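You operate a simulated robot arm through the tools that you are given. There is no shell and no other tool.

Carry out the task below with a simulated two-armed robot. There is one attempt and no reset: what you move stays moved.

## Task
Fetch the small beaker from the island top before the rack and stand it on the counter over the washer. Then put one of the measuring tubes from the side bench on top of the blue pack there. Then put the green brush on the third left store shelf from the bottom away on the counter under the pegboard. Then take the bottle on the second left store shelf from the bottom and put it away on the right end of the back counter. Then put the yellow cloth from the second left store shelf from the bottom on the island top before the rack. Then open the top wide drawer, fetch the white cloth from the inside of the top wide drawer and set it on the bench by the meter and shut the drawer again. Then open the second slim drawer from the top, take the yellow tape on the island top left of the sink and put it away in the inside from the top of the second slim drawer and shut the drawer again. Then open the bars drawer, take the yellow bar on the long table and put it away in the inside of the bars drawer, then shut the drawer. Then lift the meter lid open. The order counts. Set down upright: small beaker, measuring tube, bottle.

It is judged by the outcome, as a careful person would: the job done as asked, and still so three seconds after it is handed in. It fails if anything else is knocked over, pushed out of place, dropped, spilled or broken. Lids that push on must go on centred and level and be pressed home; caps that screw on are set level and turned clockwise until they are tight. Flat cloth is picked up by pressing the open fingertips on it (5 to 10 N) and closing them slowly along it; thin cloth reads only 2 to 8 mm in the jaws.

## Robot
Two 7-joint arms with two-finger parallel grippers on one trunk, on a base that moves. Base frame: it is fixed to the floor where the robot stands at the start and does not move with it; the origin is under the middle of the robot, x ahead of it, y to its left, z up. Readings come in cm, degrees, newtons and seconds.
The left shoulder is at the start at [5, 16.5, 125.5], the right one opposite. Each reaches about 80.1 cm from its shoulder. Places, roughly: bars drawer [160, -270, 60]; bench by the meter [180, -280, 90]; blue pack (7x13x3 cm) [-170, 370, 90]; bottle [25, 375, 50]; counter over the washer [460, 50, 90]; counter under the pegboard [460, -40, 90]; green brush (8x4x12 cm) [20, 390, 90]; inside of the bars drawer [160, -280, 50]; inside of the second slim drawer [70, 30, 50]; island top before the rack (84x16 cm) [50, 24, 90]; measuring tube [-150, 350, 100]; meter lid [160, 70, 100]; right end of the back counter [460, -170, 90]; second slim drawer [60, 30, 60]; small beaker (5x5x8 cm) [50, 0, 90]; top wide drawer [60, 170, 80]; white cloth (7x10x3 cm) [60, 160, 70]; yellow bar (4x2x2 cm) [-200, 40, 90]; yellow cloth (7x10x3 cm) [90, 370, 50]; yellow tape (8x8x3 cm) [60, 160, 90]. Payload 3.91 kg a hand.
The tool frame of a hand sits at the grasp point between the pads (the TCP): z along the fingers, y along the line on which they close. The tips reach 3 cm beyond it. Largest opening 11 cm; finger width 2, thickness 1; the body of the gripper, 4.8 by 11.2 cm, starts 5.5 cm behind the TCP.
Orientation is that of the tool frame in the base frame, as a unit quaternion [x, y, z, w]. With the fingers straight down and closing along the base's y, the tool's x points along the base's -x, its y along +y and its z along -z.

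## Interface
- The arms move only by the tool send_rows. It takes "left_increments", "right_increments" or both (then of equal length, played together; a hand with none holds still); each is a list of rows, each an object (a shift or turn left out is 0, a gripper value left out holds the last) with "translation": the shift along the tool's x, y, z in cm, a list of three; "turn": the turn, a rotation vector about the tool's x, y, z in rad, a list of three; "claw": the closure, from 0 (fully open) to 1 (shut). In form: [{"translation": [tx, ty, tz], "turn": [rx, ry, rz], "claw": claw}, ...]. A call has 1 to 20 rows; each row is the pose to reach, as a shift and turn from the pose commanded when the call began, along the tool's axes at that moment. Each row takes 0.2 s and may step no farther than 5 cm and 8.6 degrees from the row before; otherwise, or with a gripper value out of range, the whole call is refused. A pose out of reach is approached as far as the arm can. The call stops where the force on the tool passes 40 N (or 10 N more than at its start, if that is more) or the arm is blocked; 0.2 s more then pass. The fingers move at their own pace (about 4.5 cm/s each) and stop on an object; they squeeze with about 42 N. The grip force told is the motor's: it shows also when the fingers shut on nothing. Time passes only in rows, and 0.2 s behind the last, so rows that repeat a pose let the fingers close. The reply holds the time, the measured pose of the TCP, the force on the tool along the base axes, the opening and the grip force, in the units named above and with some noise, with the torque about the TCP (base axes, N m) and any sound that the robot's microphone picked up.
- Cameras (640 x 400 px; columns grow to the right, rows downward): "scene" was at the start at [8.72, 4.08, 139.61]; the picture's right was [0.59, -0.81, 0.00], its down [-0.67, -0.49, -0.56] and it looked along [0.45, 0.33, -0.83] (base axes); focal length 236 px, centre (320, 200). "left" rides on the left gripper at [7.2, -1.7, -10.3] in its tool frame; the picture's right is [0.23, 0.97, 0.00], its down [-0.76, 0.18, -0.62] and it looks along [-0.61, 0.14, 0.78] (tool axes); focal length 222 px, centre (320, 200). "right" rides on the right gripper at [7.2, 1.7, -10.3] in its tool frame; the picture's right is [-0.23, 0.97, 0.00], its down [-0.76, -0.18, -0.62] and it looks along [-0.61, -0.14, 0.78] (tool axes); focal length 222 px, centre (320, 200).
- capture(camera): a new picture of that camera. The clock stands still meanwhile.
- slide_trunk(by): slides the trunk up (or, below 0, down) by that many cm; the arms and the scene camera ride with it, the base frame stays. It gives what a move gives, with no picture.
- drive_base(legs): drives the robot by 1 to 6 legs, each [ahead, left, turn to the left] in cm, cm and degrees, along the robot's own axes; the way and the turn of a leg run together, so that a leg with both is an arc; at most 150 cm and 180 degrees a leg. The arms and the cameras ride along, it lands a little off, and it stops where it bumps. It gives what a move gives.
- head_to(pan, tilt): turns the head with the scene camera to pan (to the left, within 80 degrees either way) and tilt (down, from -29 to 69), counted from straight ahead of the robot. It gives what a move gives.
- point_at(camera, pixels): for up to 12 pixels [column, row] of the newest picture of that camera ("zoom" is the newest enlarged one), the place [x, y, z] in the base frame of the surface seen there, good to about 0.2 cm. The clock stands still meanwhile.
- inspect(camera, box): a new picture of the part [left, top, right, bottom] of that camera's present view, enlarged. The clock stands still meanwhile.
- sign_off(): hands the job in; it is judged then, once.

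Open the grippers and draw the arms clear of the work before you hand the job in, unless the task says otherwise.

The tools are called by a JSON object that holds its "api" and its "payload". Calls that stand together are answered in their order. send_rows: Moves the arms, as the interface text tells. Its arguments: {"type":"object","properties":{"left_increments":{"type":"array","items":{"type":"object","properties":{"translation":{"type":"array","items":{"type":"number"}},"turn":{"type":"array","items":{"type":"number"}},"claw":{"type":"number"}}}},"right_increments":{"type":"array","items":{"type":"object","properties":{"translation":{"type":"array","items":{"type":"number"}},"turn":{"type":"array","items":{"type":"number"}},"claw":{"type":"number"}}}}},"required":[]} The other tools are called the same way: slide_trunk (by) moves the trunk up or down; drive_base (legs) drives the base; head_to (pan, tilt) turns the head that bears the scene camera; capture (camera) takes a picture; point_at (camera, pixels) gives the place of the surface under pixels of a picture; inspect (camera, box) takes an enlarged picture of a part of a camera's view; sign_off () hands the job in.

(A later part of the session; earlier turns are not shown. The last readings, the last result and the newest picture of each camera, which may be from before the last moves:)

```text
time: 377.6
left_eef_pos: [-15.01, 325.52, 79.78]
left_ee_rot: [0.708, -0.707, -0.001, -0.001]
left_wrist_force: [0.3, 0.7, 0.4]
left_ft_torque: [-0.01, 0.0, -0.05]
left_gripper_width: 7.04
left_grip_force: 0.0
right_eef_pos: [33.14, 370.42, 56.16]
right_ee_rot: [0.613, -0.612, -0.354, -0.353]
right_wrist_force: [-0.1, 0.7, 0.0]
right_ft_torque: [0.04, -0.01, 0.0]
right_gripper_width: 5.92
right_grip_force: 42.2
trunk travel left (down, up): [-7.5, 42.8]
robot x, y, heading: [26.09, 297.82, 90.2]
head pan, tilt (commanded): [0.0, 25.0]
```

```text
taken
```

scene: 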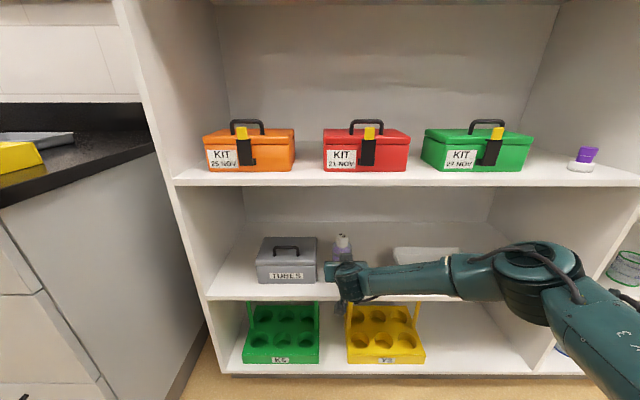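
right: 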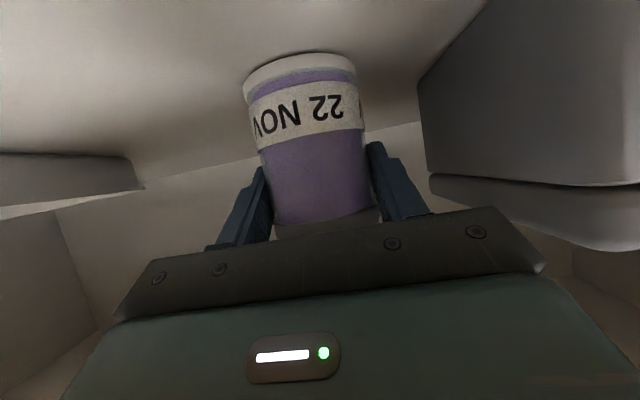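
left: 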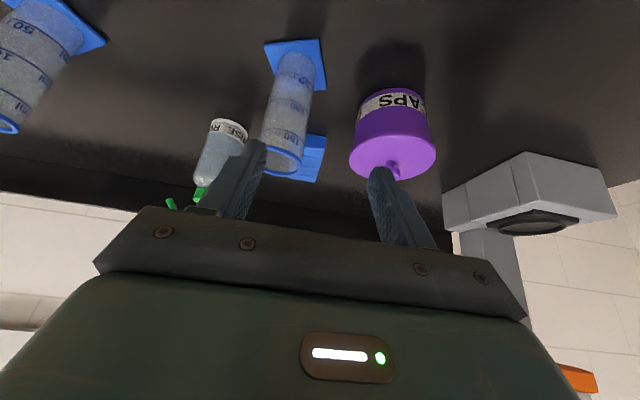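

Held (5.9 cm). I lift 3 cm and withdraw straight out of the shelf, then check.

{"api": "send_rows", "payload": {"right_increments": [{"translation": [-0.87, 0, -0.5]}, {"translation": [-1.73, 0, -1]}, {"translation": [-3.0, 0, -1.73]}, {"translation": [-1.0, 0, -5.2]}, {"translation": [1.0, 0, -8.66]}, {"translation": [3.0, 0, -12.1]}, {"translation": [5.0, 0, -15.6]}, {"translation": [7.0, 0, -19.05]}, {"translation": [9.0, 0, -22.5]}, {"translation": [9.0, 0, -22.5]}]}}

{"api": "capture", "payload": {"camera": "right"}}

{"api": "capture", "payload": {"camera": "scene"}}

```text
time: 379.8
left_eef_pos: [-15.04, 325.52, 79.73]
left_ee_rot: [0.708, -0.706, 0.0, -0.001]
left_wrist_force: [1.1, 0.4, 0.1]
left_ft_torque: [0.01, 0.03, 0.0]
left_gripper_width: 7.03
left_grip_force: 0.0
right_eef_pos: [33.22, 346.43, 59.65]
right_ee_rot: [0.613, -0.612, -0.354, -0.353]
right_wrist_force: [0.5, 0.7, -1.9]
right_ft_torque: [0.01, -0.01, 0.02]
right_gripper_width: 5.9
right_grip_force: 41.5
trunk travel left (down, up): [-7.5, 42.8]
robot x, y, heading: [26.22, 297.71, 90.1]
head pan, tilt (commanded): [0.0, 25.0]
```

```text
taken
```

right: 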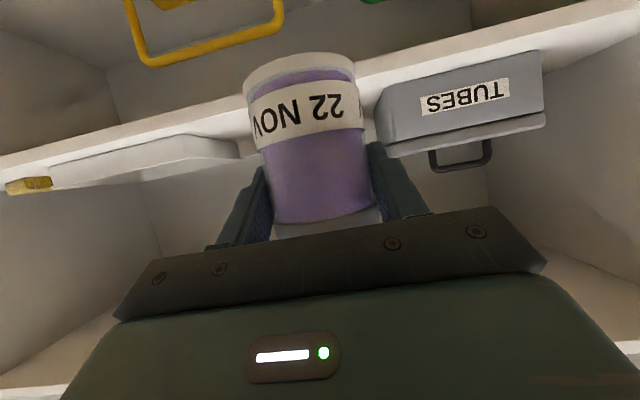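

```text
taken
```

scene: 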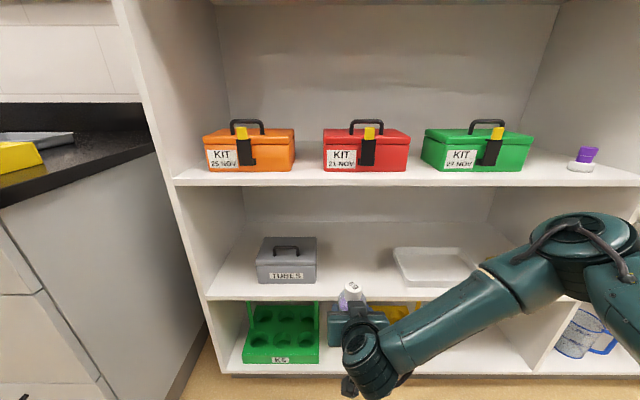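

The bottle is out and upright. I back off, raise the trunk 40 cm, and drive to the far aisle again.

{"api": "drive_base", "payload": {"legs": [[-26, 0, 0]]}}

{"api": "slide_trunk", "payload": {"by": 40}}

{"api": "drive_base", "payload": {"legs": [[0, -125, 0], [0, -125, 0], [0, 0, -90], [0, -150, 0], [0, -150, 0], [0, -110, 0]]}}

{"api": "head_to", "payload": {"pan": 0, "tilt": 15}}

{"api": "capture", "payload": {"camera": "scene"}}

{"api": "capture", "payload": {"camera": "right"}}

```text
time: 381.6
left_eef_pos: [-14.87, 299.55, 79.66]
left_ee_rot: [0.709, -0.705, -0.001, -0.002]
left_wrist_force: [-0.9, -0.5, 0.6]
left_ft_torque: [0.0, 0.0, -0.01]
left_gripper_width: 7.03
left_grip_force: 0.1
right_eef_pos: [33.27, 320.48, 59.57]
right_ee_rot: [0.613, -0.612, -0.354, -0.353]
right_wrist_force: [0.2, 0.4, -1.6]
right_ft_torque: [0.0, 0.02, -0.04]
right_gripper_width: 5.91
right_grip_force: 41.8
trunk travel left (down, up): [-7.5, 42.8]
robot x, y, heading: [26.41, 271.23, 90.2]
head pan, tilt (commanded): [0.0, 25.0]
```

```text
time: 385.4
left_eef_pos: [-14.86, 299.72, 119.79]
left_ee_rot: [0.708, -0.706, -0.002, -0.001]
left_wrist_force: [0.1, -0.3, -1.4]
left_ft_torque: [-0.01, 0.0, -0.02]
left_gripper_width: 7.02
left_grip_force: 0.1
right_eef_pos: [33.26, 320.58, 99.62]
right_ee_rot: [0.613, -0.611, -0.355, -0.353]
right_wrist_force: [-0.1, 0.2, -2.9]
right_ft_torque: [0.02, -0.01, 0.02]
right_gripper_width: 5.92
right_grip_force: 41.6
trunk travel left (down, up): [-47.5, 2.8]
robot x, y, heading: [26.84, 271.95, 90.1]
head pan, tilt (commanded): [0.0, 25.0]
```

```text
time: 446.6
left_eef_pos: [294.22, -97.2, 119.68]
left_ee_rot: [0.027, 1.0, 0.0, 0.001]
left_wrist_force: [0.3, -0.4, 0.0]
left_ft_torque: [-0.04, -0.01, 0.01]
left_gripper_width: 7.04
left_grip_force: 0.1
right_eef_pos: [312.14, -146.61, 99.68]
right_ee_rot: [0.024, 0.866, -0.014, 0.498]
right_wrist_force: [-1.3, -0.3, -1.3]
right_ft_torque: [0.02, 0.02, -0.03]
right_gripper_width: 5.92
right_grip_force: 42.1
trunk travel left (down, up): [-47.5, 2.8]
robot x, y, heading: [263.71, -136.81, -3.2]
head pan, tilt (commanded): [0.0, 25.0]
```

```text
time: 447.3
left_eef_pos: [294.35, -97.16, 119.8]
left_ee_rot: [0.028, 1.0, 0.0, 0.002]
left_wrist_force: [-0.2, 0.0, 0.0]
left_ft_torque: [-0.01, -0.01, -0.05]
left_gripper_width: 7.06
left_grip_force: 0.0
right_eef_pos: [312.17, -146.43, 99.62]
right_ee_rot: [0.024, 0.866, -0.012, 0.5]
right_wrist_force: [-0.3, -0.4, -2.8]
right_ft_torque: [0.01, 0.0, 0.03]
right_gripper_width: 5.93
right_grip_force: 41.7
trunk travel left (down, up): [-47.5, 2.8]
robot x, y, heading: [263.63, -137.14, -3.0]
head pan, tilt (commanded): [0.0, 15.0]
```

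```text
taken
```

scene: 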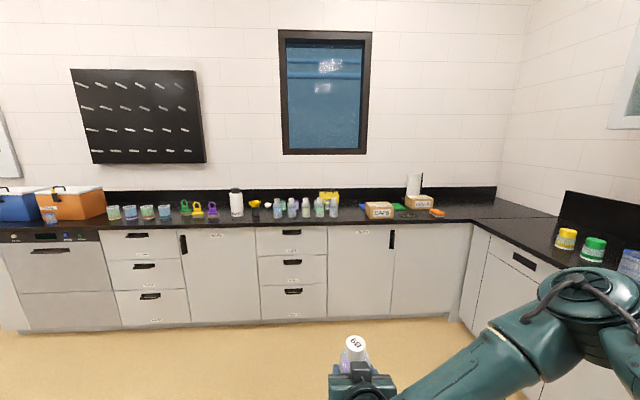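

```text
taken
```

right: 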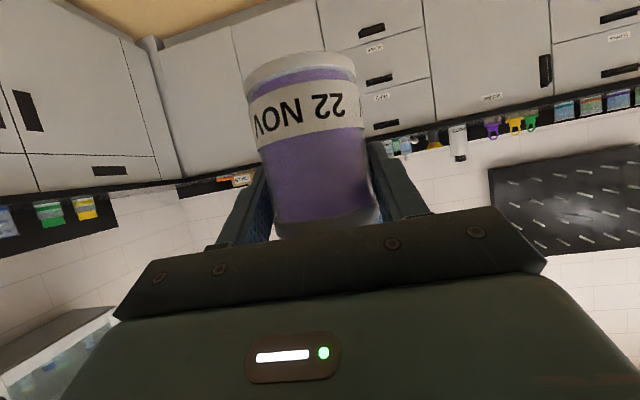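

The back counter's right part has bottles (277–333, 208), the CAPS boxes (380,210), (418,202) and an orange item (438,212). I measure the free places there.

{"api": "inspect", "payload": {"camera": "scene", "box": [250, 165, 530, 260]}}

{"api": "point_at", "payload": {"camera": "scene", "pixels": [[333, 214], [348, 214], [355, 220], [366, 213], [392, 214], [437, 214], [460, 213], [420, 218], [350, 205], [465, 222], [480, 208], [400, 208]]}}

```text
2.29 times, centred on (390, 212) of scene
```

zoom: 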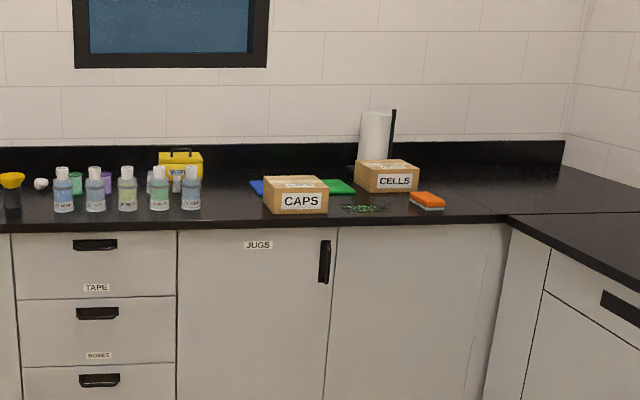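

```text
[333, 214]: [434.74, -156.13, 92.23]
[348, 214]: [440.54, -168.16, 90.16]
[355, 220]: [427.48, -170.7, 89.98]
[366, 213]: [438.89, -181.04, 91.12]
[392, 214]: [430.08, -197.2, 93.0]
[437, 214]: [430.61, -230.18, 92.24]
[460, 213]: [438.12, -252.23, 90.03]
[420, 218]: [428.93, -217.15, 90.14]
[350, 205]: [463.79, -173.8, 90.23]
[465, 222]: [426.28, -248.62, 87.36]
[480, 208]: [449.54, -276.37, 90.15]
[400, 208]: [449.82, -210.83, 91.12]
```

Free stretch between the last bottle (y -159) and the CAPS box (y -181). I raise the hand 8 cm and drive up in two steps so the bottle ends over about (441, -169.5).

{"api": "send_rows", "payload": {"right_increments": [{"translation": [-2.6, 0, -1.5]}, {"translation": [-5.2, 0, -3]}, {"translation": [-6.9, 0, -4]}, {"translation": [-6.9, 0, -4]}]}}

{"api": "drive_base", "payload": {"legs": [[0, 0, 3], [70, -26, 0]]}}

{"api": "head_to", "payload": {"pan": -10, "tilt": 35}}

{"api": "capture", "payload": {"camera": "scene"}}

```text
time: 448.3
left_eef_pos: [294.26, -97.21, 119.68]
left_ee_rot: [0.027, 1.0, 0.0, 0.003]
left_wrist_force: [0.3, 0.4, 0.8]
left_ft_torque: [0.02, -0.02, -0.01]
left_gripper_width: 7.02
left_grip_force: 0.1
right_eef_pos: [312.01, -146.5, 107.77]
right_ee_rot: [0.025, 0.866, -0.014, 0.5]
right_wrist_force: [-0.6, -1.0, -2.8]
right_ft_torque: [0.01, 0.04, -0.02]
right_gripper_width: 5.94
right_grip_force: 42.3
trunk travel left (down, up): [-47.5, 2.8]
robot x, y, heading: [263.97, -136.74, -3.0]
head pan, tilt (commanded): [0.0, 15.0]
```

```text
time: 452.8
left_eef_pos: [362.4, -121.98, 119.8]
left_ee_rot: [0.004, 1.0, 0.0, 0.002]
left_wrist_force: [0.4, 0.7, -0.1]
left_ft_torque: [0.03, -0.01, -0.02]
left_gripper_width: 7.05
left_grip_force: 0.0
right_eef_pos: [382.53, -170.67, 107.43]
right_ee_rot: [0.004, 0.866, -0.002, 0.501]
right_wrist_force: [0.0, -0.4, -3.2]
right_ft_torque: [-0.02, 0.01, -0.01]
right_gripper_width: 5.91
right_grip_force: 41.9
trunk travel left (down, up): [-47.5, 2.8]
robot x, y, heading: [333.53, -163.09, -0.5]
head pan, tilt (commanded): [0.0, 15.0]
```

```text
time: 453.6
left_eef_pos: [362.29, -122.17, 119.82]
left_ee_rot: [0.004, 1.0, 0.0, 0.002]
left_wrist_force: [-0.5, 0.2, -0.2]
left_ft_torque: [-0.03, -0.02, -0.01]
left_gripper_width: 7.06
left_grip_force: 0.0
right_eef_pos: [382.49, -170.59, 107.71]
right_ee_rot: [0.004, 0.866, -0.002, 0.5]
right_wrist_force: [-0.9, -0.5, -2.6]
right_ft_torque: [0.0, 0.0, -0.02]
right_gripper_width: 5.89
right_grip_force: 41.2
trunk travel left (down, up): [-47.5, 2.8]
robot x, y, heading: [333.56, -163.17, -0.7]
head pan, tilt (commanded): [-10.0, 35.0]
```

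```text
taken
```

scene: 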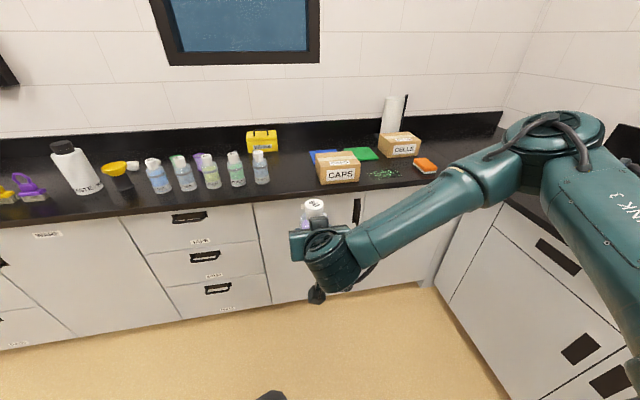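

The hand is on line with the free spot at (290,170). I drive 38 cm further ahead.

{"api": "drive_base", "payload": {"legs": [[38, 0, 0.6]]}}

{"api": "head_to", "payload": {"pan": -10, "tilt": 48}}

{"api": "capture", "payload": {"camera": "scene"}}

{"api": "capture", "payload": {"camera": "right"}}

```text
time: 455.9
left_eef_pos: [399.24, -121.99, 119.73]
left_ee_rot: [0.0, 1.0, 0.0, 0.002]
left_wrist_force: [-0.1, 0.5, -0.2]
left_ft_torque: [0.02, 0.02, -0.01]
left_gripper_width: 7.0
left_grip_force: 0.1
right_eef_pos: [419.75, -170.34, 107.59]
right_ee_rot: [0.0, 0.866, 0.0, 0.5]
right_wrist_force: [0.8, 0.2, -2.8]
right_ft_torque: [-0.03, 0.04, 0.0]
right_gripper_width: 5.91
right_grip_force: 42.4
trunk travel left (down, up): [-47.5, 2.8]
robot x, y, heading: [370.68, -163.22, -0.0]
head pan, tilt (commanded): [-10.0, 35.0]
```

```text
time: 456.7
left_eef_pos: [399.21, -122.04, 119.79]
left_ee_rot: [0.001, 1.0, 0.0, 0.001]
left_wrist_force: [0.2, 0.4, -0.6]
left_ft_torque: [0.01, 0.0, -0.01]
left_gripper_width: 7.06
left_grip_force: 0.1
right_eef_pos: [419.54, -170.45, 107.73]
right_ee_rot: [0.0, 0.866, 0.0, 0.5]
right_wrist_force: [0.5, 0.2, -2.3]
right_ft_torque: [0.0, 0.03, 0.0]
right_gripper_width: 5.91
right_grip_force: 42.4
trunk travel left (down, up): [-47.5, 2.8]
robot x, y, heading: [371.25, -163.21, 0.2]
head pan, tilt (commanded): [-10.0, 48.0]
```

```text
taken
```

scene: 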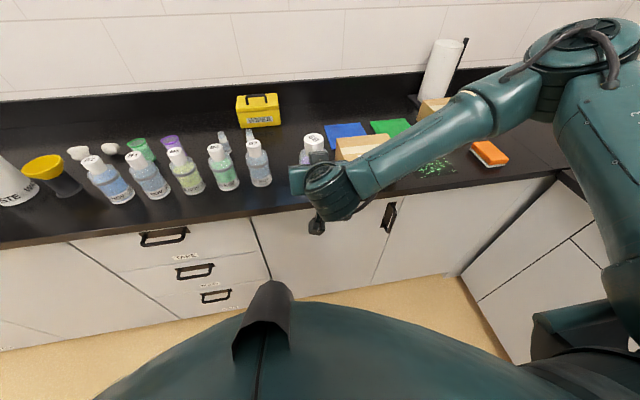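

```text
taken
```

right: 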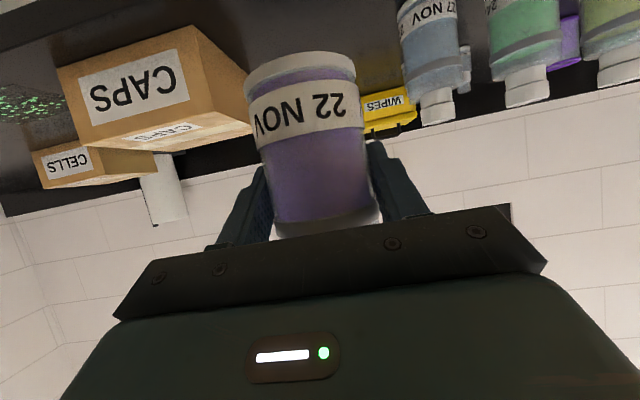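

I measure the neighbours: last bottle (258,165) and the CAPS box's left edge.

{"api": "point_at", "payload": {"camera": "scene", "pixels": [[270, 180], [258, 185], [265, 150], [340, 145], [338, 158], [285, 180], [300, 205], [285, 140], [325, 130]]}}

{"api": "point_at", "payload": {"camera": "right", "pixels": [[240, 80], [195, 30], [250, 125], [402, 50], [425, 110], [400, 10], [250, 75], [352, 70]]}}

```text
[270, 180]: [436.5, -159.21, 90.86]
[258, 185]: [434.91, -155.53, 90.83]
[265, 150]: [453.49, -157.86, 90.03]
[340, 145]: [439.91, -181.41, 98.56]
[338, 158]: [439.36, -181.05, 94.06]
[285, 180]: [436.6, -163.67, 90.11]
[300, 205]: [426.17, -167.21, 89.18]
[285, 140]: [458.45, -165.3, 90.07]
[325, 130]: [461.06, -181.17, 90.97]
```

```text
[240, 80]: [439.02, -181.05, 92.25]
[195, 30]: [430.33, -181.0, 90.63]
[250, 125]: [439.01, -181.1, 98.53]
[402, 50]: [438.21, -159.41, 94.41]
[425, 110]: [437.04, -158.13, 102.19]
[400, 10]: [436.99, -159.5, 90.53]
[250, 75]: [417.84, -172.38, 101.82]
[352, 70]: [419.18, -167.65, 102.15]
```

Gap centre y -170.3 matches. I move forward to x 441 at height and lower to about 0.5 cm above the counter.

{"api": "send_rows", "payload": {"right_increments": [{"translation": [-2.15, 0, 3.72]}, {"translation": [-4.3, 0, 7.44]}, {"translation": [-6.45, 0, 11.16]}, {"translation": [-8.6, 0, 14.9]}, {"translation": [-10.75, 0, 18.6]}, {"translation": [-7.6, 0, 20.4]}, {"translation": [-4.4, 0, 22.3]}, {"translation": [-1.6, 0, 23.9]}, {"translation": [-1.6, 0, 23.9]}]}}

{"api": "capture", "payload": {"camera": "right"}}

{"api": "inspect", "payload": {"camera": "scene", "box": [200, 90, 440, 240]}}

```text
time: 458.7
left_eef_pos: [399.19, -122.11, 119.76]
left_ee_rot: [0.001, 1.0, 0.0, 0.001]
left_wrist_force: [-0.3, 0.4, -0.4]
left_ft_torque: [-0.01, 0.0, 0.02]
left_gripper_width: 7.05
left_grip_force: 0.1
right_eef_pos: [441.13, -170.38, 96.99]
right_ee_rot: [0.0, 0.866, 0.0, 0.5]
right_wrist_force: [0.5, 0.5, -3.7]
right_ft_torque: [-0.02, -0.03, 0.02]
right_gripper_width: 5.93
right_grip_force: 42.1
trunk travel left (down, up): [-47.5, 2.8]
robot x, y, heading: [370.94, -163.47, 0.1]
head pan, tilt (commanded): [-10.0, 48.0]
```

```text
taken
```

right: 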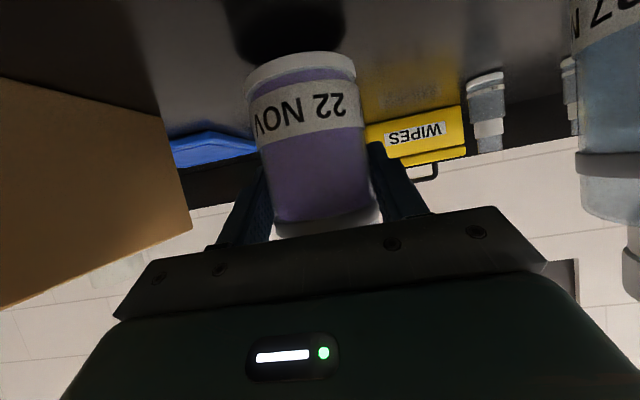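

```text
2.67 times, centred on (320, 165) of scene
```

zoom: 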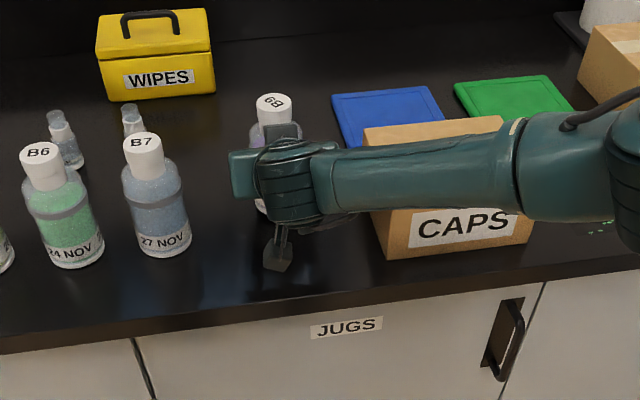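

The forearm passes over the CAPS box corner. I measure the forearm's surface and the box's top before the last centimetre.

{"api": "point_at", "payload": {"camera": "zoom", "pixels": [[420, 150], [420, 185], [420, 200], [480, 190], [500, 150], [500, 205], [570, 200], [440, 130], [380, 225], [560, 120], [395, 135]]}}

```text
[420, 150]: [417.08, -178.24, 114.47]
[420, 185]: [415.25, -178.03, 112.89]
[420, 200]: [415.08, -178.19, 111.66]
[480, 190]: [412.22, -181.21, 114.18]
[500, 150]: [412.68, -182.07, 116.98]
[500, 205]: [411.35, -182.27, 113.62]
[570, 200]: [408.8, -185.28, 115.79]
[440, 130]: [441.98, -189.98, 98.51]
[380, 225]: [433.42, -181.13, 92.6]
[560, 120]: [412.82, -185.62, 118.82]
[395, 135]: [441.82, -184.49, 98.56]
```

The forearm is at x ~412–417, well in front of the box. I lower the last 8 mm in small steps.

{"api": "send_rows", "payload": {"right_increments": [{"translation": [0.26, 0, 0.15]}, {"translation": [0.43, 0, 0.25]}, {"translation": [0.56, 0, 0.33]}, {"translation": [0.69, 0, 0.4]}, {"translation": [0.69, 0, 0.4]}]}}

```text
time: 459.9
left_eef_pos: [399.1, -122.11, 119.74]
left_ee_rot: [0.001, 1.0, 0.0, 0.001]
left_wrist_force: [0.1, -0.5, -0.2]
left_ft_torque: [0.0, -0.01, 0.0]
left_gripper_width: 7.05
left_grip_force: 0.0
right_eef_pos: [441.33, -170.28, 96.17]
right_ee_rot: [0.001, 0.866, -0.001, 0.5]
right_wrist_force: [0.8, 0.6, -1.7]
right_ft_torque: [-0.01, -0.02, -0.03]
right_gripper_width: 5.89
right_grip_force: 42.2
trunk travel left (down, up): [-47.5, 2.8]
robot x, y, heading: [370.93, -163.33, -0.3]
head pan, tilt (commanded): [-10.0, 48.0]
```

{"api": "send_rows", "payload": {"right_increments": [{"translation": [0.09, 0, 0.05]}, {"translation": [0.17, 0, 0.1]}, {"translation": [0.26, 0, 0.15]}, {"translation": [0.26, 0, 0.15]}]}}

```text
time: 460.9
left_eef_pos: [399.09, -122.07, 119.74]
left_ee_rot: [0.001, 1.0, 0.0, 0.003]
left_wrist_force: [0.4, -0.2, -0.5]
left_ft_torque: [-0.02, -0.01, -0.02]
left_gripper_width: 7.04
left_grip_force: 0.1
right_eef_pos: [441.1, -170.38, 96.19]
right_ee_rot: [0.001, 0.865, 0.0, 0.502]
right_wrist_force: [0.3, -0.7, 10.7]
right_ft_torque: [-0.19, 0.04, 0.07]
right_gripper_width: 5.9
right_grip_force: 42.5
trunk travel left (down, up): [-47.5, 2.8]
robot x, y, heading: [370.94, -163.76, -0.1]
head pan, tilt (commanded): [-10.0, 48.0]
```

Contact (about 13 N). I ease off slightly, open to 8 cm, and withdraw along the finger axis.

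{"api": "send_rows", "payload": {"right_increments": [{"translation": [-0.1, 0, -0.05]}, {"translation": [-0.1, 0, -0.05], "claw": 0.42}, {"translation": [-0.1, 0, -0.05], "claw": 0.34}, {"translation": [-0.1, 0, -0.05], "claw": 0.27}, {"translation": [-0.1, 0, -0.05], "claw": 0.27}, {"translation": [-0.1, 0, -2]}, {"translation": [-0.1, 0, -5]}, {"translation": [-0.1, 0, -9]}, {"translation": [-0.1, 0, -13]}, {"translation": [-1, 0, -17]}, {"translation": [-2, 0, -21]}]}}

{"api": "capture", "payload": {"camera": "scene"}}

{"api": "inspect", "payload": {"camera": "scene", "box": [200, 90, 440, 240]}}

```text
time: 463.3
left_eef_pos: [399.01, -121.98, 119.79]
left_ee_rot: [0.001, 1.0, 0.0, 0.003]
left_wrist_force: [-0.5, -0.7, 0.2]
left_ft_torque: [0.04, 0.01, -0.02]
left_gripper_width: 7.04
left_grip_force: 0.0
right_eef_pos: [423.95, -170.3, 108.13]
right_ee_rot: [0.002, 0.866, -0.001, 0.499]
right_wrist_force: [-0.6, -0.7, -0.6]
right_ft_torque: [0.0, 0.01, -0.01]
right_gripper_width: 8.05
right_grip_force: 0.0
trunk travel left (down, up): [-47.5, 2.8]
robot x, y, heading: [371.22, -163.51, -0.2]
head pan, tilt (commanded): [-10.0, 48.0]
```

```text
taken
```

scene: 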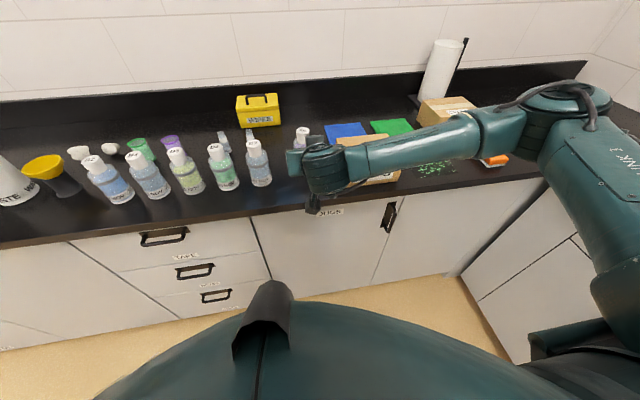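

```text
2.67 times, centred on (320, 165) of scene
```

zoom: 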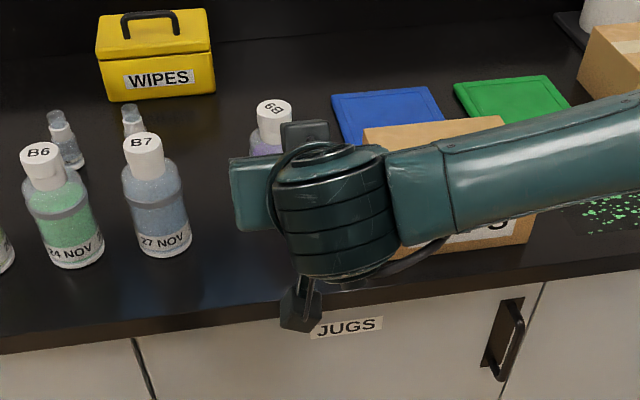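

The bottle stands free of the hand. I back off 60 cm and check it from there.

{"api": "drive_base", "payload": {"legs": [[-70, 0, 0]]}}

{"api": "head_to", "payload": {"pan": 0, "tilt": 20}}

{"api": "inspect", "payload": {"camera": "scene", "box": [200, 130, 440, 270]}}

```text
time: 467.1
left_eef_pos: [329.83, -122.13, 119.82]
left_ee_rot: [-0.002, 1.0, 0.001, 0.002]
left_wrist_force: [0.1, -0.5, 0.7]
left_ft_torque: [0.0, -0.01, -0.01]
left_gripper_width: 7.05
left_grip_force: 0.1
right_eef_pos: [355.23, -170.14, 108.25]
right_ee_rot: [-0.002, 0.866, 0.002, 0.5]
right_wrist_force: [-0.4, 0.4, 0.2]
right_ft_torque: [-0.02, -0.02, 0.02]
right_gripper_width: 8.03
right_grip_force: 0.0
trunk travel left (down, up): [-47.5, 2.8]
robot x, y, heading: [302.23, -163.65, 0.4]
head pan, tilt (commanded): [-10.0, 48.0]
```

```text
time: 468.0
left_eef_pos: [329.85, -121.99, 119.8]
left_ee_rot: [-0.003, 1.0, 0.0, 0.002]
left_wrist_force: [0.0, -0.3, 0.5]
left_ft_torque: [0.01, 0.01, 0.0]
left_gripper_width: 7.03
left_grip_force: 0.0
right_eef_pos: [355.12, -170.12, 108.15]
right_ee_rot: [-0.002, 0.866, 0.002, 0.5]
right_wrist_force: [-0.7, -0.7, 0.1]
right_ft_torque: [-0.03, 0.03, -0.02]
right_gripper_width: 8.02
right_grip_force: 0.0
trunk travel left (down, up): [-47.5, 2.8]
robot x, y, heading: [301.94, -163.48, 0.3]
head pan, tilt (commanded): [0.0, 20.0]
```

```text
2.67 times, centred on (320, 200) of scene
```

zoom: 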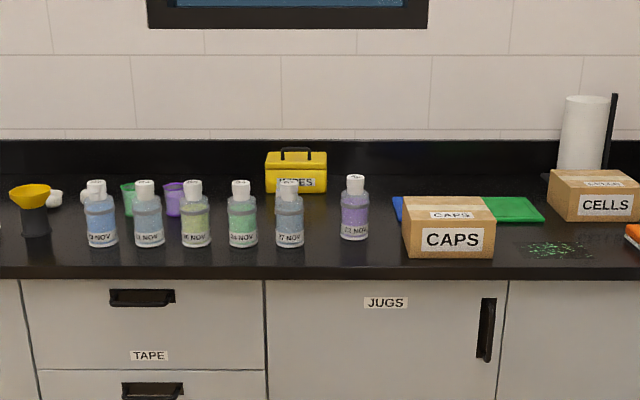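

The bottle stands upright in line with the others. Now I return to the store shelf for the yellow cloth.

{"api": "drive_base", "payload": {"legs": [[-30, 0, 0], [0, 150, 0], [0, 150, 0], [0, 130, 0], [0, 0, 90], [0, 150, 0]]}}

{"api": "head_to", "payload": {"pan": 0, "tilt": 30}}

{"api": "capture", "payload": {"camera": "scene"}}

```text
time: 523.7
left_eef_pos: [76.16, 289.37, 119.82]
left_ee_rot: [0.716, -0.698, -0.002, -0.001]
left_wrist_force: [0.1, -0.1, 0.6]
left_ft_torque: [0.06, 0.01, 0.02]
left_gripper_width: 7.05
left_grip_force: 0.1
right_eef_pos: [123.72, 315.55, 108.17]
right_ee_rot: [0.62, -0.605, -0.357, -0.349]
right_wrist_force: [0.4, 0.1, -0.3]
right_ft_torque: [0.0, 0.0, 0.02]
right_gripper_width: 8.03
right_grip_force: 0.1
trunk travel left (down, up): [-47.5, 2.8]
robot x, y, heading: [118.22, 262.18, 91.5]
head pan, tilt (commanded): [0.0, 20.0]
```

```text
time: 524.5
left_eef_pos: [76.12, 289.46, 119.77]
left_ee_rot: [0.717, -0.697, -0.001, -0.001]
left_wrist_force: [-0.6, -0.5, 0.2]
left_ft_torque: [-0.07, 0.04, 0.0]
left_gripper_width: 7.04
left_grip_force: 0.1
right_eef_pos: [123.77, 315.58, 108.08]
right_ee_rot: [0.62, -0.605, -0.358, -0.348]
right_wrist_force: [-0.2, 0.5, -1.3]
right_ft_torque: [0.02, 0.02, -0.03]
right_gripper_width: 8.03
right_grip_force: 0.0
trunk travel left (down, up): [-47.5, 2.8]
robot x, y, heading: [118.01, 262.42, 91.5]
head pan, tilt (commanded): [0.0, 30.0]
```

```text
taken
```

scene: 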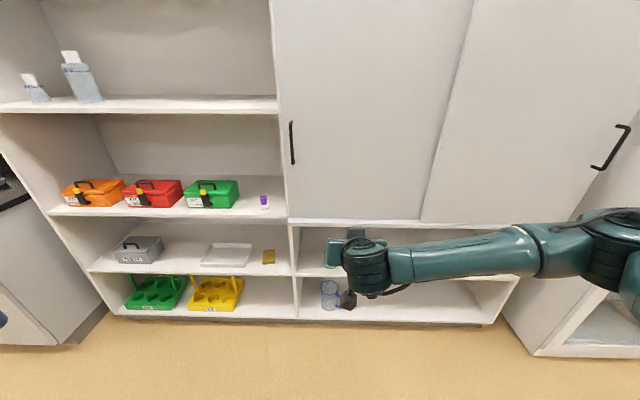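

The cloth lies at (268,257) left of the partition at column 293. I shift left 36 cm, square up, lower the trunk 40 cm and look closer.

{"api": "drive_base", "payload": {"legs": [[0, 36, -1.5], [6, 0, 0]]}}

{"api": "slide_trunk", "payload": {"by": -40}}

{"api": "head_to", "payload": {"pan": 0, "tilt": 28}}

{"api": "capture", "payload": {"camera": "scene"}}

{"api": "inspect", "payload": {"camera": "scene", "box": [270, 170, 430, 270]}}

```text
time: 528.7
left_eef_pos: [41.15, 296.14, 119.82]
left_ee_rot: [-0.706, 0.708, 0.001, 0.001]
left_wrist_force: [-0.3, -0.5, -0.3]
left_ft_torque: [-0.05, 0.01, -0.01]
left_gripper_width: 7.04
left_grip_force: 0.0
right_eef_pos: [89.34, 321.14, 108.16]
right_ee_rot: [-0.612, 0.613, 0.353, 0.353]
right_wrist_force: [0.5, 0.2, 0.0]
right_ft_torque: [0.04, 0.03, 0.03]
right_gripper_width: 8.04
right_grip_force: 0.1
trunk travel left (down, up): [-47.5, 2.8]
robot x, y, heading: [82.17, 267.62, 90.0]
head pan, tilt (commanded): [0.0, 30.0]
```

```text
time: 532.6
left_eef_pos: [41.08, 296.11, 79.78]
left_ee_rot: [0.707, -0.707, -0.001, -0.002]
left_wrist_force: [0.2, -0.4, -0.5]
left_ft_torque: [0.0, -0.04, 0.02]
left_gripper_width: 7.05
left_grip_force: 0.0
right_eef_pos: [89.49, 320.92, 68.21]
right_ee_rot: [-0.612, 0.613, 0.353, 0.354]
right_wrist_force: [0.3, -0.2, -0.5]
right_ft_torque: [0.01, 0.03, -0.01]
right_gripper_width: 8.02
right_grip_force: 0.1
trunk travel left (down, up): [-7.5, 42.8]
robot x, y, heading: [82.22, 267.7, 90.0]
head pan, tilt (commanded): [0.0, 30.0]
```

```text
time: 533.2
left_eef_pos: [41.12, 296.07, 79.72]
left_ee_rot: [-0.706, 0.708, 0.002, 0.0]
left_wrist_force: [-0.2, 0.0, 0.1]
left_ft_torque: [-0.01, -0.02, 0.04]
left_gripper_width: 7.04
left_grip_force: 0.1
right_eef_pos: [89.5, 320.99, 68.15]
right_ee_rot: [-0.612, 0.613, 0.353, 0.353]
right_wrist_force: [-0.8, 0.2, -0.1]
right_ft_torque: [0.03, -0.01, 0.0]
right_gripper_width: 8.04
right_grip_force: 0.1
trunk travel left (down, up): [-7.5, 42.8]
robot x, y, heading: [82.45, 267.87, 90.0]
head pan, tilt (commanded): [0.0, 28.0]
```

```text
taken
```

scene: 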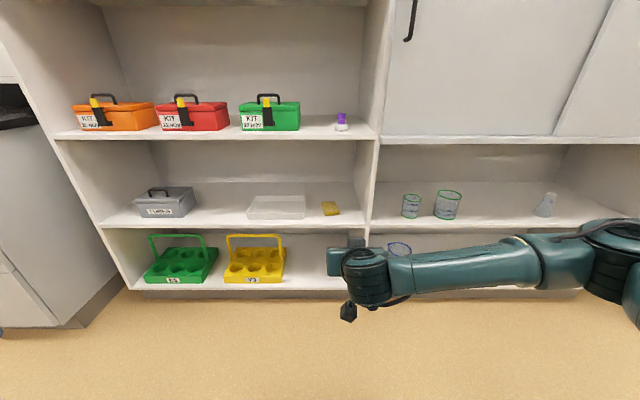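

```text
4.00 times, centred on (350, 220) of scene
```

zoom: 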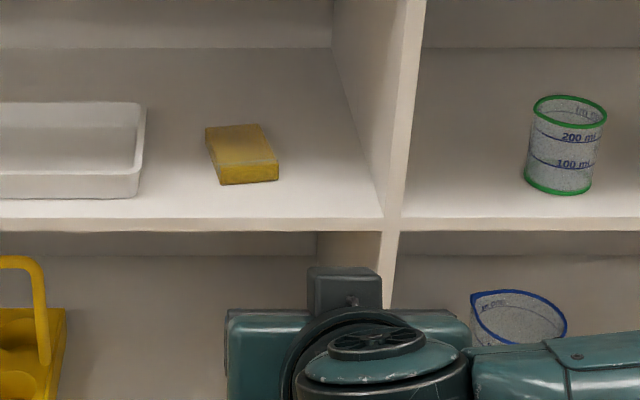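

The cloth appears as a thick folded pad at zoom (240,153). I measure its corners and the partition and tray edges.

{"api": "point_at", "payload": {"camera": "zoom", "pixels": [[209, 131], [259, 127], [275, 161], [221, 166], [240, 148], [222, 182], [277, 176], [250, 180], [365, 150], [140, 180], [142, 120], [380, 215]]}}

{"api": "capture", "payload": {"camera": "right"}}

```text
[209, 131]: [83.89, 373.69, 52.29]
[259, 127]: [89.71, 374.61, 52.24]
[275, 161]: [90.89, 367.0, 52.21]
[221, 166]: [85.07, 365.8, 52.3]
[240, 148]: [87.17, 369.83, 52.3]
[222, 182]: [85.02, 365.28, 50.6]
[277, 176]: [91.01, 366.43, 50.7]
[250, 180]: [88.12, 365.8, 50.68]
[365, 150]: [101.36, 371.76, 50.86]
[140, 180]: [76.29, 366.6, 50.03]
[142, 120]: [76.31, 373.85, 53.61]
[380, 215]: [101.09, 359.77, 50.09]
```

```text
taken
```

right: 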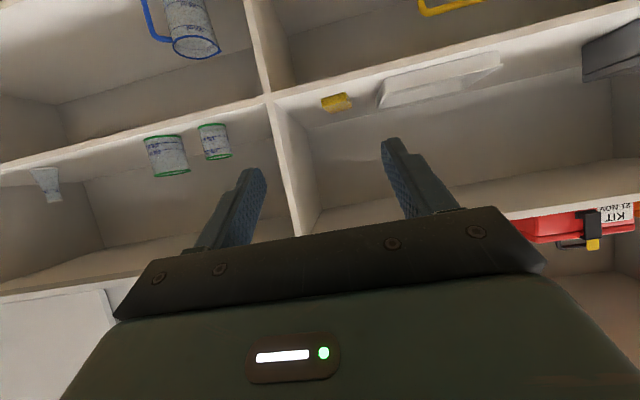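

The cloth is a pad about 6 × 8 × 2.3 cm, centre (87.4, 370.2), turned 8.5°. I set the hand to 30° tilt with an 8.5° yaw to match, draw it back a little, then drive nearer.

{"api": "send_rows", "payload": {"right_increments": [{"translation": [0, 0, -1], "turn": [0, 0.13, 0]}, {"translation": [0, 0, -3], "turn": [0, 0.26, 0]}, {"translation": [0, 0, -5], "turn": [0, 0.39, 0]}, {"translation": [0, 0, -6], "turn": [0, 0.5236, 0]}, {"translation": [0, 0, -6], "turn": [0, 0.5236, 0]}]}}

{"api": "send_rows", "payload": {"right_increments": [{"translation": [0, 0, 0], "turn": [-0.037, 0, -0.064]}, {"translation": [0, 0, 0], "turn": [-0.074, 0, -0.128]}, {"translation": [0, 0, 0], "turn": [-0.074, 0, -0.128]}]}}

{"api": "drive_base", "payload": {"legs": [[34, 0, 0]]}}

{"api": "capture", "payload": {"camera": "right"}}

{"api": "capture", "payload": {"camera": "scene"}}

```text
time: 534.4
left_eef_pos: [41.05, 296.2, 79.81]
left_ee_rot: [-0.707, 0.708, 0.002, 0.001]
left_wrist_force: [-0.4, -0.4, 1.5]
left_ft_torque: [0.0, -0.01, 0.0]
left_gripper_width: 7.05
left_grip_force: 0.1
right_eef_pos: [89.41, 315.81, 71.22]
right_ee_rot: [-0.682, 0.684, 0.183, 0.182]
right_wrist_force: [1.2, 0.5, 0.2]
right_ft_torque: [0.01, -0.01, 0.0]
right_gripper_width: 8.02
right_grip_force: 0.1
trunk travel left (down, up): [-7.5, 42.8]
robot x, y, heading: [82.43, 267.82, 89.8]
head pan, tilt (commanded): [0.0, 28.0]
```

```text
time: 535.2
left_eef_pos: [41.13, 296.01, 79.76]
left_ee_rot: [-0.706, 0.708, 0.001, 0.001]
left_wrist_force: [-0.6, 0.2, 0.2]
left_ft_torque: [-0.02, 0.02, 0.03]
left_gripper_width: 7.05
left_grip_force: 0.0
right_eef_pos: [89.48, 315.69, 71.1]
right_ee_rot: [0.731, -0.632, -0.196, -0.169]
right_wrist_force: [0.0, -0.2, 0.4]
right_ft_torque: [-0.02, -0.01, 0.0]
right_gripper_width: 8.01
right_grip_force: 0.0
trunk travel left (down, up): [-7.5, 42.8]
robot x, y, heading: [82.14, 267.69, 89.8]
head pan, tilt (commanded): [0.0, 28.0]
```

```text
time: 537.4
left_eef_pos: [41.22, 330.18, 79.85]
left_ee_rot: [-0.706, 0.708, 0.002, 0.001]
left_wrist_force: [0.1, -0.6, 0.1]
left_ft_torque: [-0.01, -0.01, 0.0]
left_gripper_width: 7.04
left_grip_force: 0.1
right_eef_pos: [89.6, 349.83, 71.18]
right_ee_rot: [0.73, -0.632, -0.196, -0.169]
right_wrist_force: [0.0, 0.6, -0.2]
right_ft_torque: [0.0, 0.01, 0.01]
right_gripper_width: 8.02
right_grip_force: 0.0
trunk travel left (down, up): [-7.5, 42.8]
robot x, y, heading: [82.45, 301.83, 89.7]
head pan, tilt (commanded): [0.0, 28.0]
```

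```text
taken
```

right: 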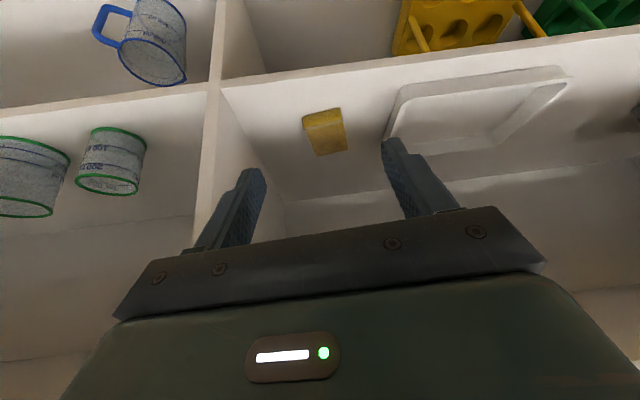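

```text
taken
```

scene: 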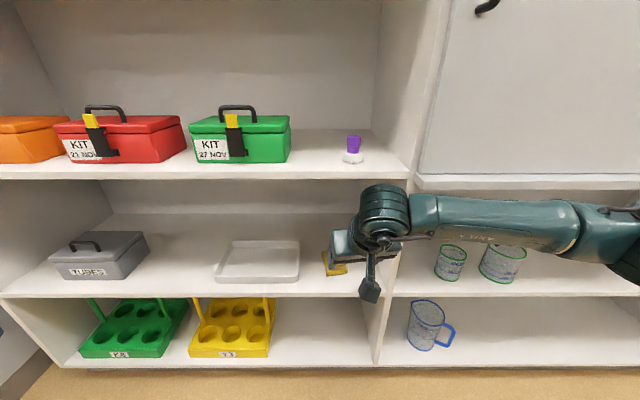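

The hand must pass under the third shelf, and my forearm should stay clear of the partition at x 99–101. I shift the base 10 cm left so the forearm points more forward.

{"api": "drive_base", "payload": {"legs": [[0, 11, 0.3]]}}

{"api": "send_rows", "payload": {"right_increments": [{"translation": [1.8, -2.5, 4]}, {"translation": [3.5, -5, 8]}, {"translation": [5.27, -7.5, 12]}, {"translation": [5.27, -10, 13.1]}, {"translation": [5.27, -10, 13.1]}]}}

{"api": "capture", "payload": {"camera": "right"}}

{"api": "capture", "payload": {"camera": "scene"}}

```text
time: 539.0
left_eef_pos: [30.28, 330.01, 79.82]
left_ee_rot: [0.708, -0.706, -0.001, 0.0]
left_wrist_force: [-0.5, -0.7, 0.5]
left_ft_torque: [0.02, -0.01, -0.01]
left_gripper_width: 7.04
left_grip_force: 0.0
right_eef_pos: [78.53, 349.83, 71.16]
right_ee_rot: [0.732, -0.631, -0.196, -0.168]
right_wrist_force: [0.1, 0.4, 0.2]
right_ft_torque: [-0.01, 0.01, 0.0]
right_gripper_width: 8.03
right_grip_force: 0.0
trunk travel left (down, up): [-7.5, 42.8]
robot x, y, heading: [71.92, 301.68, 90.0]
head pan, tilt (commanded): [0.0, 28.0]
```

```text
refused: row 1 steps farther than a row can; nothing moved
```

```text
taken
```

right: 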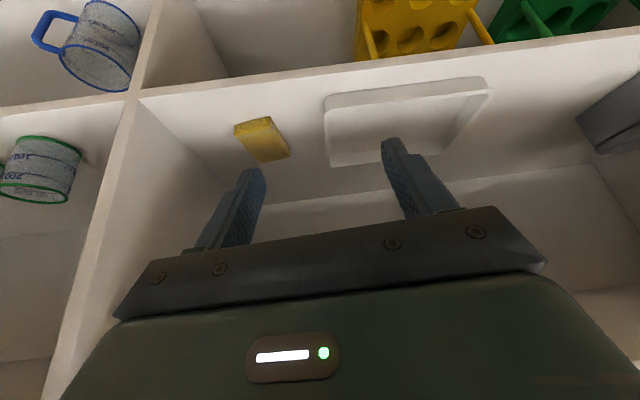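

```text
taken
```

scene: 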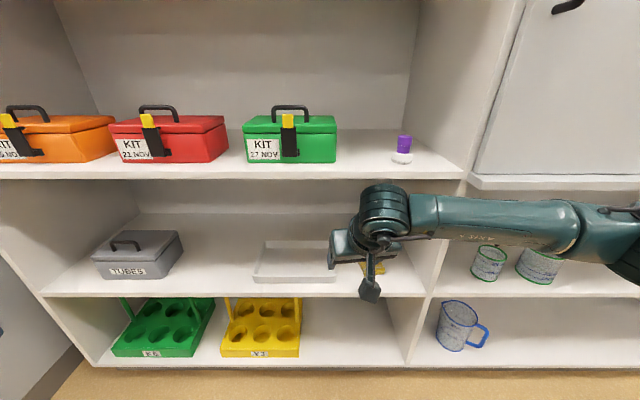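

I bring the hand in line with the cloth, low enough to pass under the third shelf, in smaller steps.

{"api": "send_rows", "payload": {"right_increments": [{"translation": [1.2, -2.4, 2.6]}, {"translation": [2.4, -4.8, 5.2]}, {"translation": [3.5, -7.2, 7.8]}, {"translation": [4.6, -9.5, 10.4]}, {"translation": [5.7, -11.8, 12.9]}, {"translation": [5.7, -11.8, 12.9]}]}}

{"api": "capture", "payload": {"camera": "right"}}

{"api": "capture", "payload": {"camera": "scene"}}

```text
time: 540.4
left_eef_pos: [30.24, 330.05, 79.73]
left_ee_rot: [0.708, -0.706, -0.002, -0.002]
left_wrist_force: [0.4, -0.5, 0.6]
left_ft_torque: [0.0, 0.0, 0.01]
left_gripper_width: 7.02
left_grip_force: 0.0
right_eef_pos: [89.82, 353.05, 57.16]
right_ee_rot: [0.732, -0.63, -0.196, -0.169]
right_wrist_force: [0.1, -0.3, 0.3]
right_ft_torque: [-0.05, 0.04, 0.01]
right_gripper_width: 8.0
right_grip_force: 0.1
trunk travel left (down, up): [-7.5, 42.8]
robot x, y, heading: [71.28, 302.05, 90.3]
head pan, tilt (commanded): [0.0, 28.0]
```

```text
taken
```

right: 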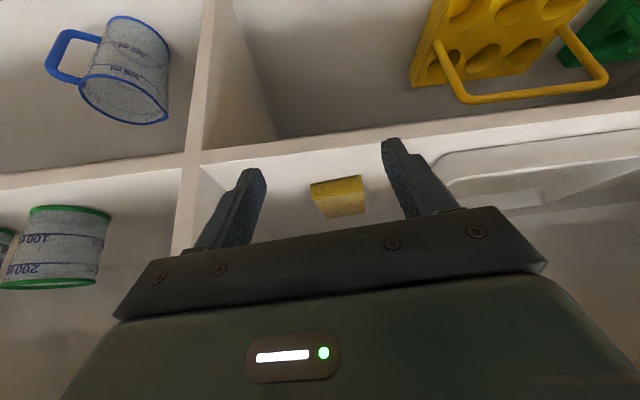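

```text
taken
```

scene: 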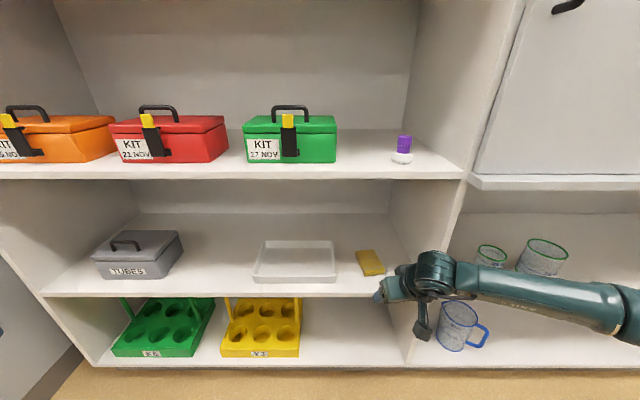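

I check where my forearm runs relative to the shelf's front plane (y 359.6) before entering.

{"api": "point_at", "payload": {"camera": "scene", "pixels": [[480, 270], [520, 285], [560, 290], [600, 300], [435, 260], [470, 290], [358, 262], [385, 262], [370, 273]]}}

```text
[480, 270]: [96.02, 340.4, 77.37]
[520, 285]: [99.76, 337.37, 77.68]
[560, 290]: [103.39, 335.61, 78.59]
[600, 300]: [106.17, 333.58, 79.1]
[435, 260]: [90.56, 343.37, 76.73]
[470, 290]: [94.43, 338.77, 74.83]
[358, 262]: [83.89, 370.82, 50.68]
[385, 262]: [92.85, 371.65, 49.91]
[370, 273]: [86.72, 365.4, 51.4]
```

The forearm would come close to the partition with the 30° tilt, so I go to 45° and grip the cloth nearer its front end at (87.65, 368.5). First I tilt the hand.

{"api": "send_rows", "payload": {"right_increments": [{"translation": [0, 0, 0], "turn": [0, -0.13, 0]}, {"translation": [0, 0, 0], "turn": [0, -0.2618, 0]}, {"translation": [0, 0, 0], "turn": [0, -0.2618, 0]}]}}

{"api": "send_rows", "payload": {"right_increments": [{"translation": [-2.6, 0, 2.9]}, {"translation": [-5.3, 0, 5.75]}, {"translation": [-7.9, 0, 8.6]}, {"translation": [-10.56, -0.1, 11.5]}, {"translation": [-10.56, -0.1, 11.5]}]}}

{"api": "capture", "payload": {"camera": "right"}}

{"api": "capture", "payload": {"camera": "scene"}}

```text
time: 541.2
left_eef_pos: [30.24, 329.91, 79.68]
left_ee_rot: [0.708, -0.707, -0.001, -0.001]
left_wrist_force: [-0.6, 0.1, -0.3]
left_ft_torque: [-0.03, 0.01, -0.01]
left_gripper_width: 7.03
left_grip_force: 0.1
right_eef_pos: [89.88, 352.97, 57.12]
right_ee_rot: [0.7, -0.603, -0.291, -0.25]
right_wrist_force: [0.0, -0.3, -0.3]
right_ft_torque: [0.0, -0.01, 0.04]
right_gripper_width: 8.04
right_grip_force: 0.1
trunk travel left (down, up): [-7.5, 42.8]
robot x, y, heading: [71.65, 301.65, 90.1]
head pan, tilt (commanded): [0.0, 28.0]
```

```text
time: 542.4
left_eef_pos: [30.26, 330.02, 79.7]
left_ee_rot: [0.707, -0.707, -0.001, -0.002]
left_wrist_force: [0.1, 1.1, -0.2]
left_ft_torque: [-0.01, 0.01, 0.05]
left_gripper_width: 7.04
left_grip_force: 0.0
right_eef_pos: [87.65, 368.51, 56.52]
right_ee_rot: [0.7, -0.603, -0.29, -0.249]
right_wrist_force: [-0.5, -0.1, 0.3]
right_ft_torque: [0.02, -0.01, -0.01]
right_gripper_width: 8.05
right_grip_force: 0.2
trunk travel left (down, up): [-7.5, 42.8]
robot x, y, heading: [71.69, 301.67, 90.2]
head pan, tilt (commanded): [0.0, 28.0]
```

```text
taken
```

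right: 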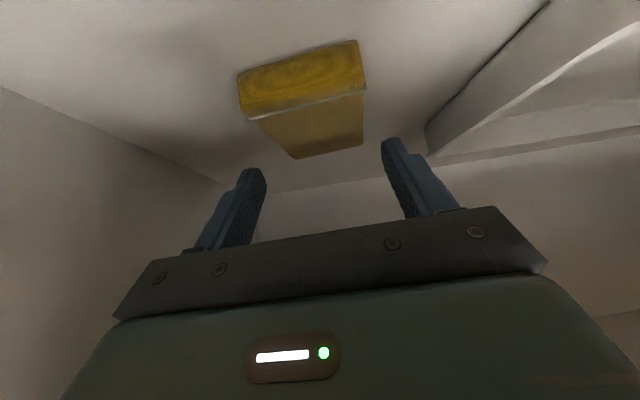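

```text
taken
```

scene: 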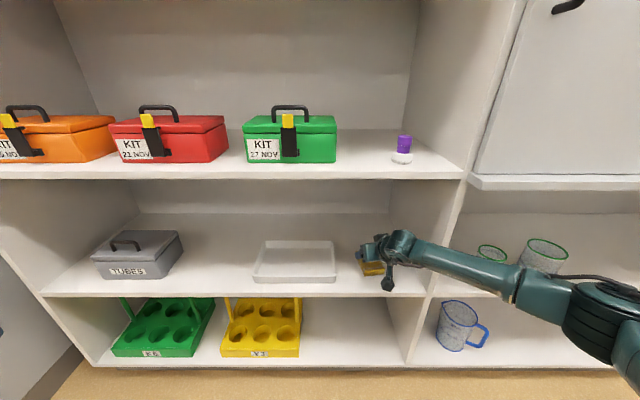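

I verify the cloth's corners against the finger positions from this view, and the forearm's distance to the partition.

{"api": "point_at", "payload": {"camera": "right", "pixels": [[246, 115], [363, 92], [296, 156], [360, 146], [305, 120], [240, 80], [356, 45]]}}

{"api": "point_at", "payload": {"camera": "scene", "pixels": [[430, 255], [445, 262], [460, 268], [480, 275], [450, 250], [420, 240]]}}

```text
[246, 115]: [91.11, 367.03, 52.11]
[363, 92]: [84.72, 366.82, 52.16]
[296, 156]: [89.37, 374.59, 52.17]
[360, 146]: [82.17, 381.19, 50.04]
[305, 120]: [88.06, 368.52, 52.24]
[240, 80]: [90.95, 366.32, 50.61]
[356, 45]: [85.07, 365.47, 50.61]
```

```text
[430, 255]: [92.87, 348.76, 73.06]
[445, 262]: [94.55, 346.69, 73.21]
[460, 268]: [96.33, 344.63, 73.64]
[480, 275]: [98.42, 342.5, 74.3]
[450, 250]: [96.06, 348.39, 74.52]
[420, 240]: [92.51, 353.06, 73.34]
```

The cloth is centred under the fingers, and the forearm has 10 cm to the partition. I descend 3.3 cm so the tips are just above the shelf.

{"api": "send_rows", "payload": {"right_increments": [{"translation": [0.9, 0, 0.9]}, {"translation": [1.7, 0, 1.7]}, {"translation": [2.1, 0, 2.1]}, {"translation": [2.35, 0, 2.35]}, {"translation": [2.35, 0, 2.35]}]}}

{"api": "capture", "payload": {"camera": "right"}}

```text
time: 543.6
left_eef_pos: [30.18, 329.97, 79.69]
left_ee_rot: [-0.707, 0.707, 0.001, 0.001]
left_wrist_force: [-0.4, 0.2, -0.3]
left_ft_torque: [-0.01, -0.03, -0.02]
left_gripper_width: 7.02
left_grip_force: 0.0
right_eef_pos: [87.59, 368.51, 53.13]
right_ee_rot: [0.7, -0.603, -0.29, -0.25]
right_wrist_force: [0.2, -0.6, -0.2]
right_ft_torque: [-0.03, -0.01, -0.02]
right_gripper_width: 8.02
right_grip_force: 0.1
trunk travel left (down, up): [-7.5, 42.8]
robot x, y, heading: [71.76, 301.53, 90.0]
head pan, tilt (commanded): [0.0, 28.0]
```

```text
taken
```

right: 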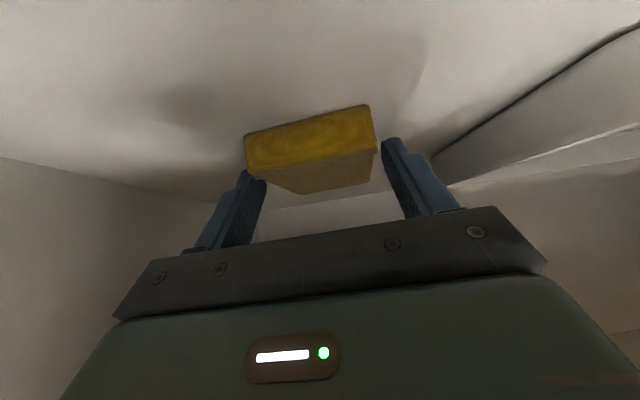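

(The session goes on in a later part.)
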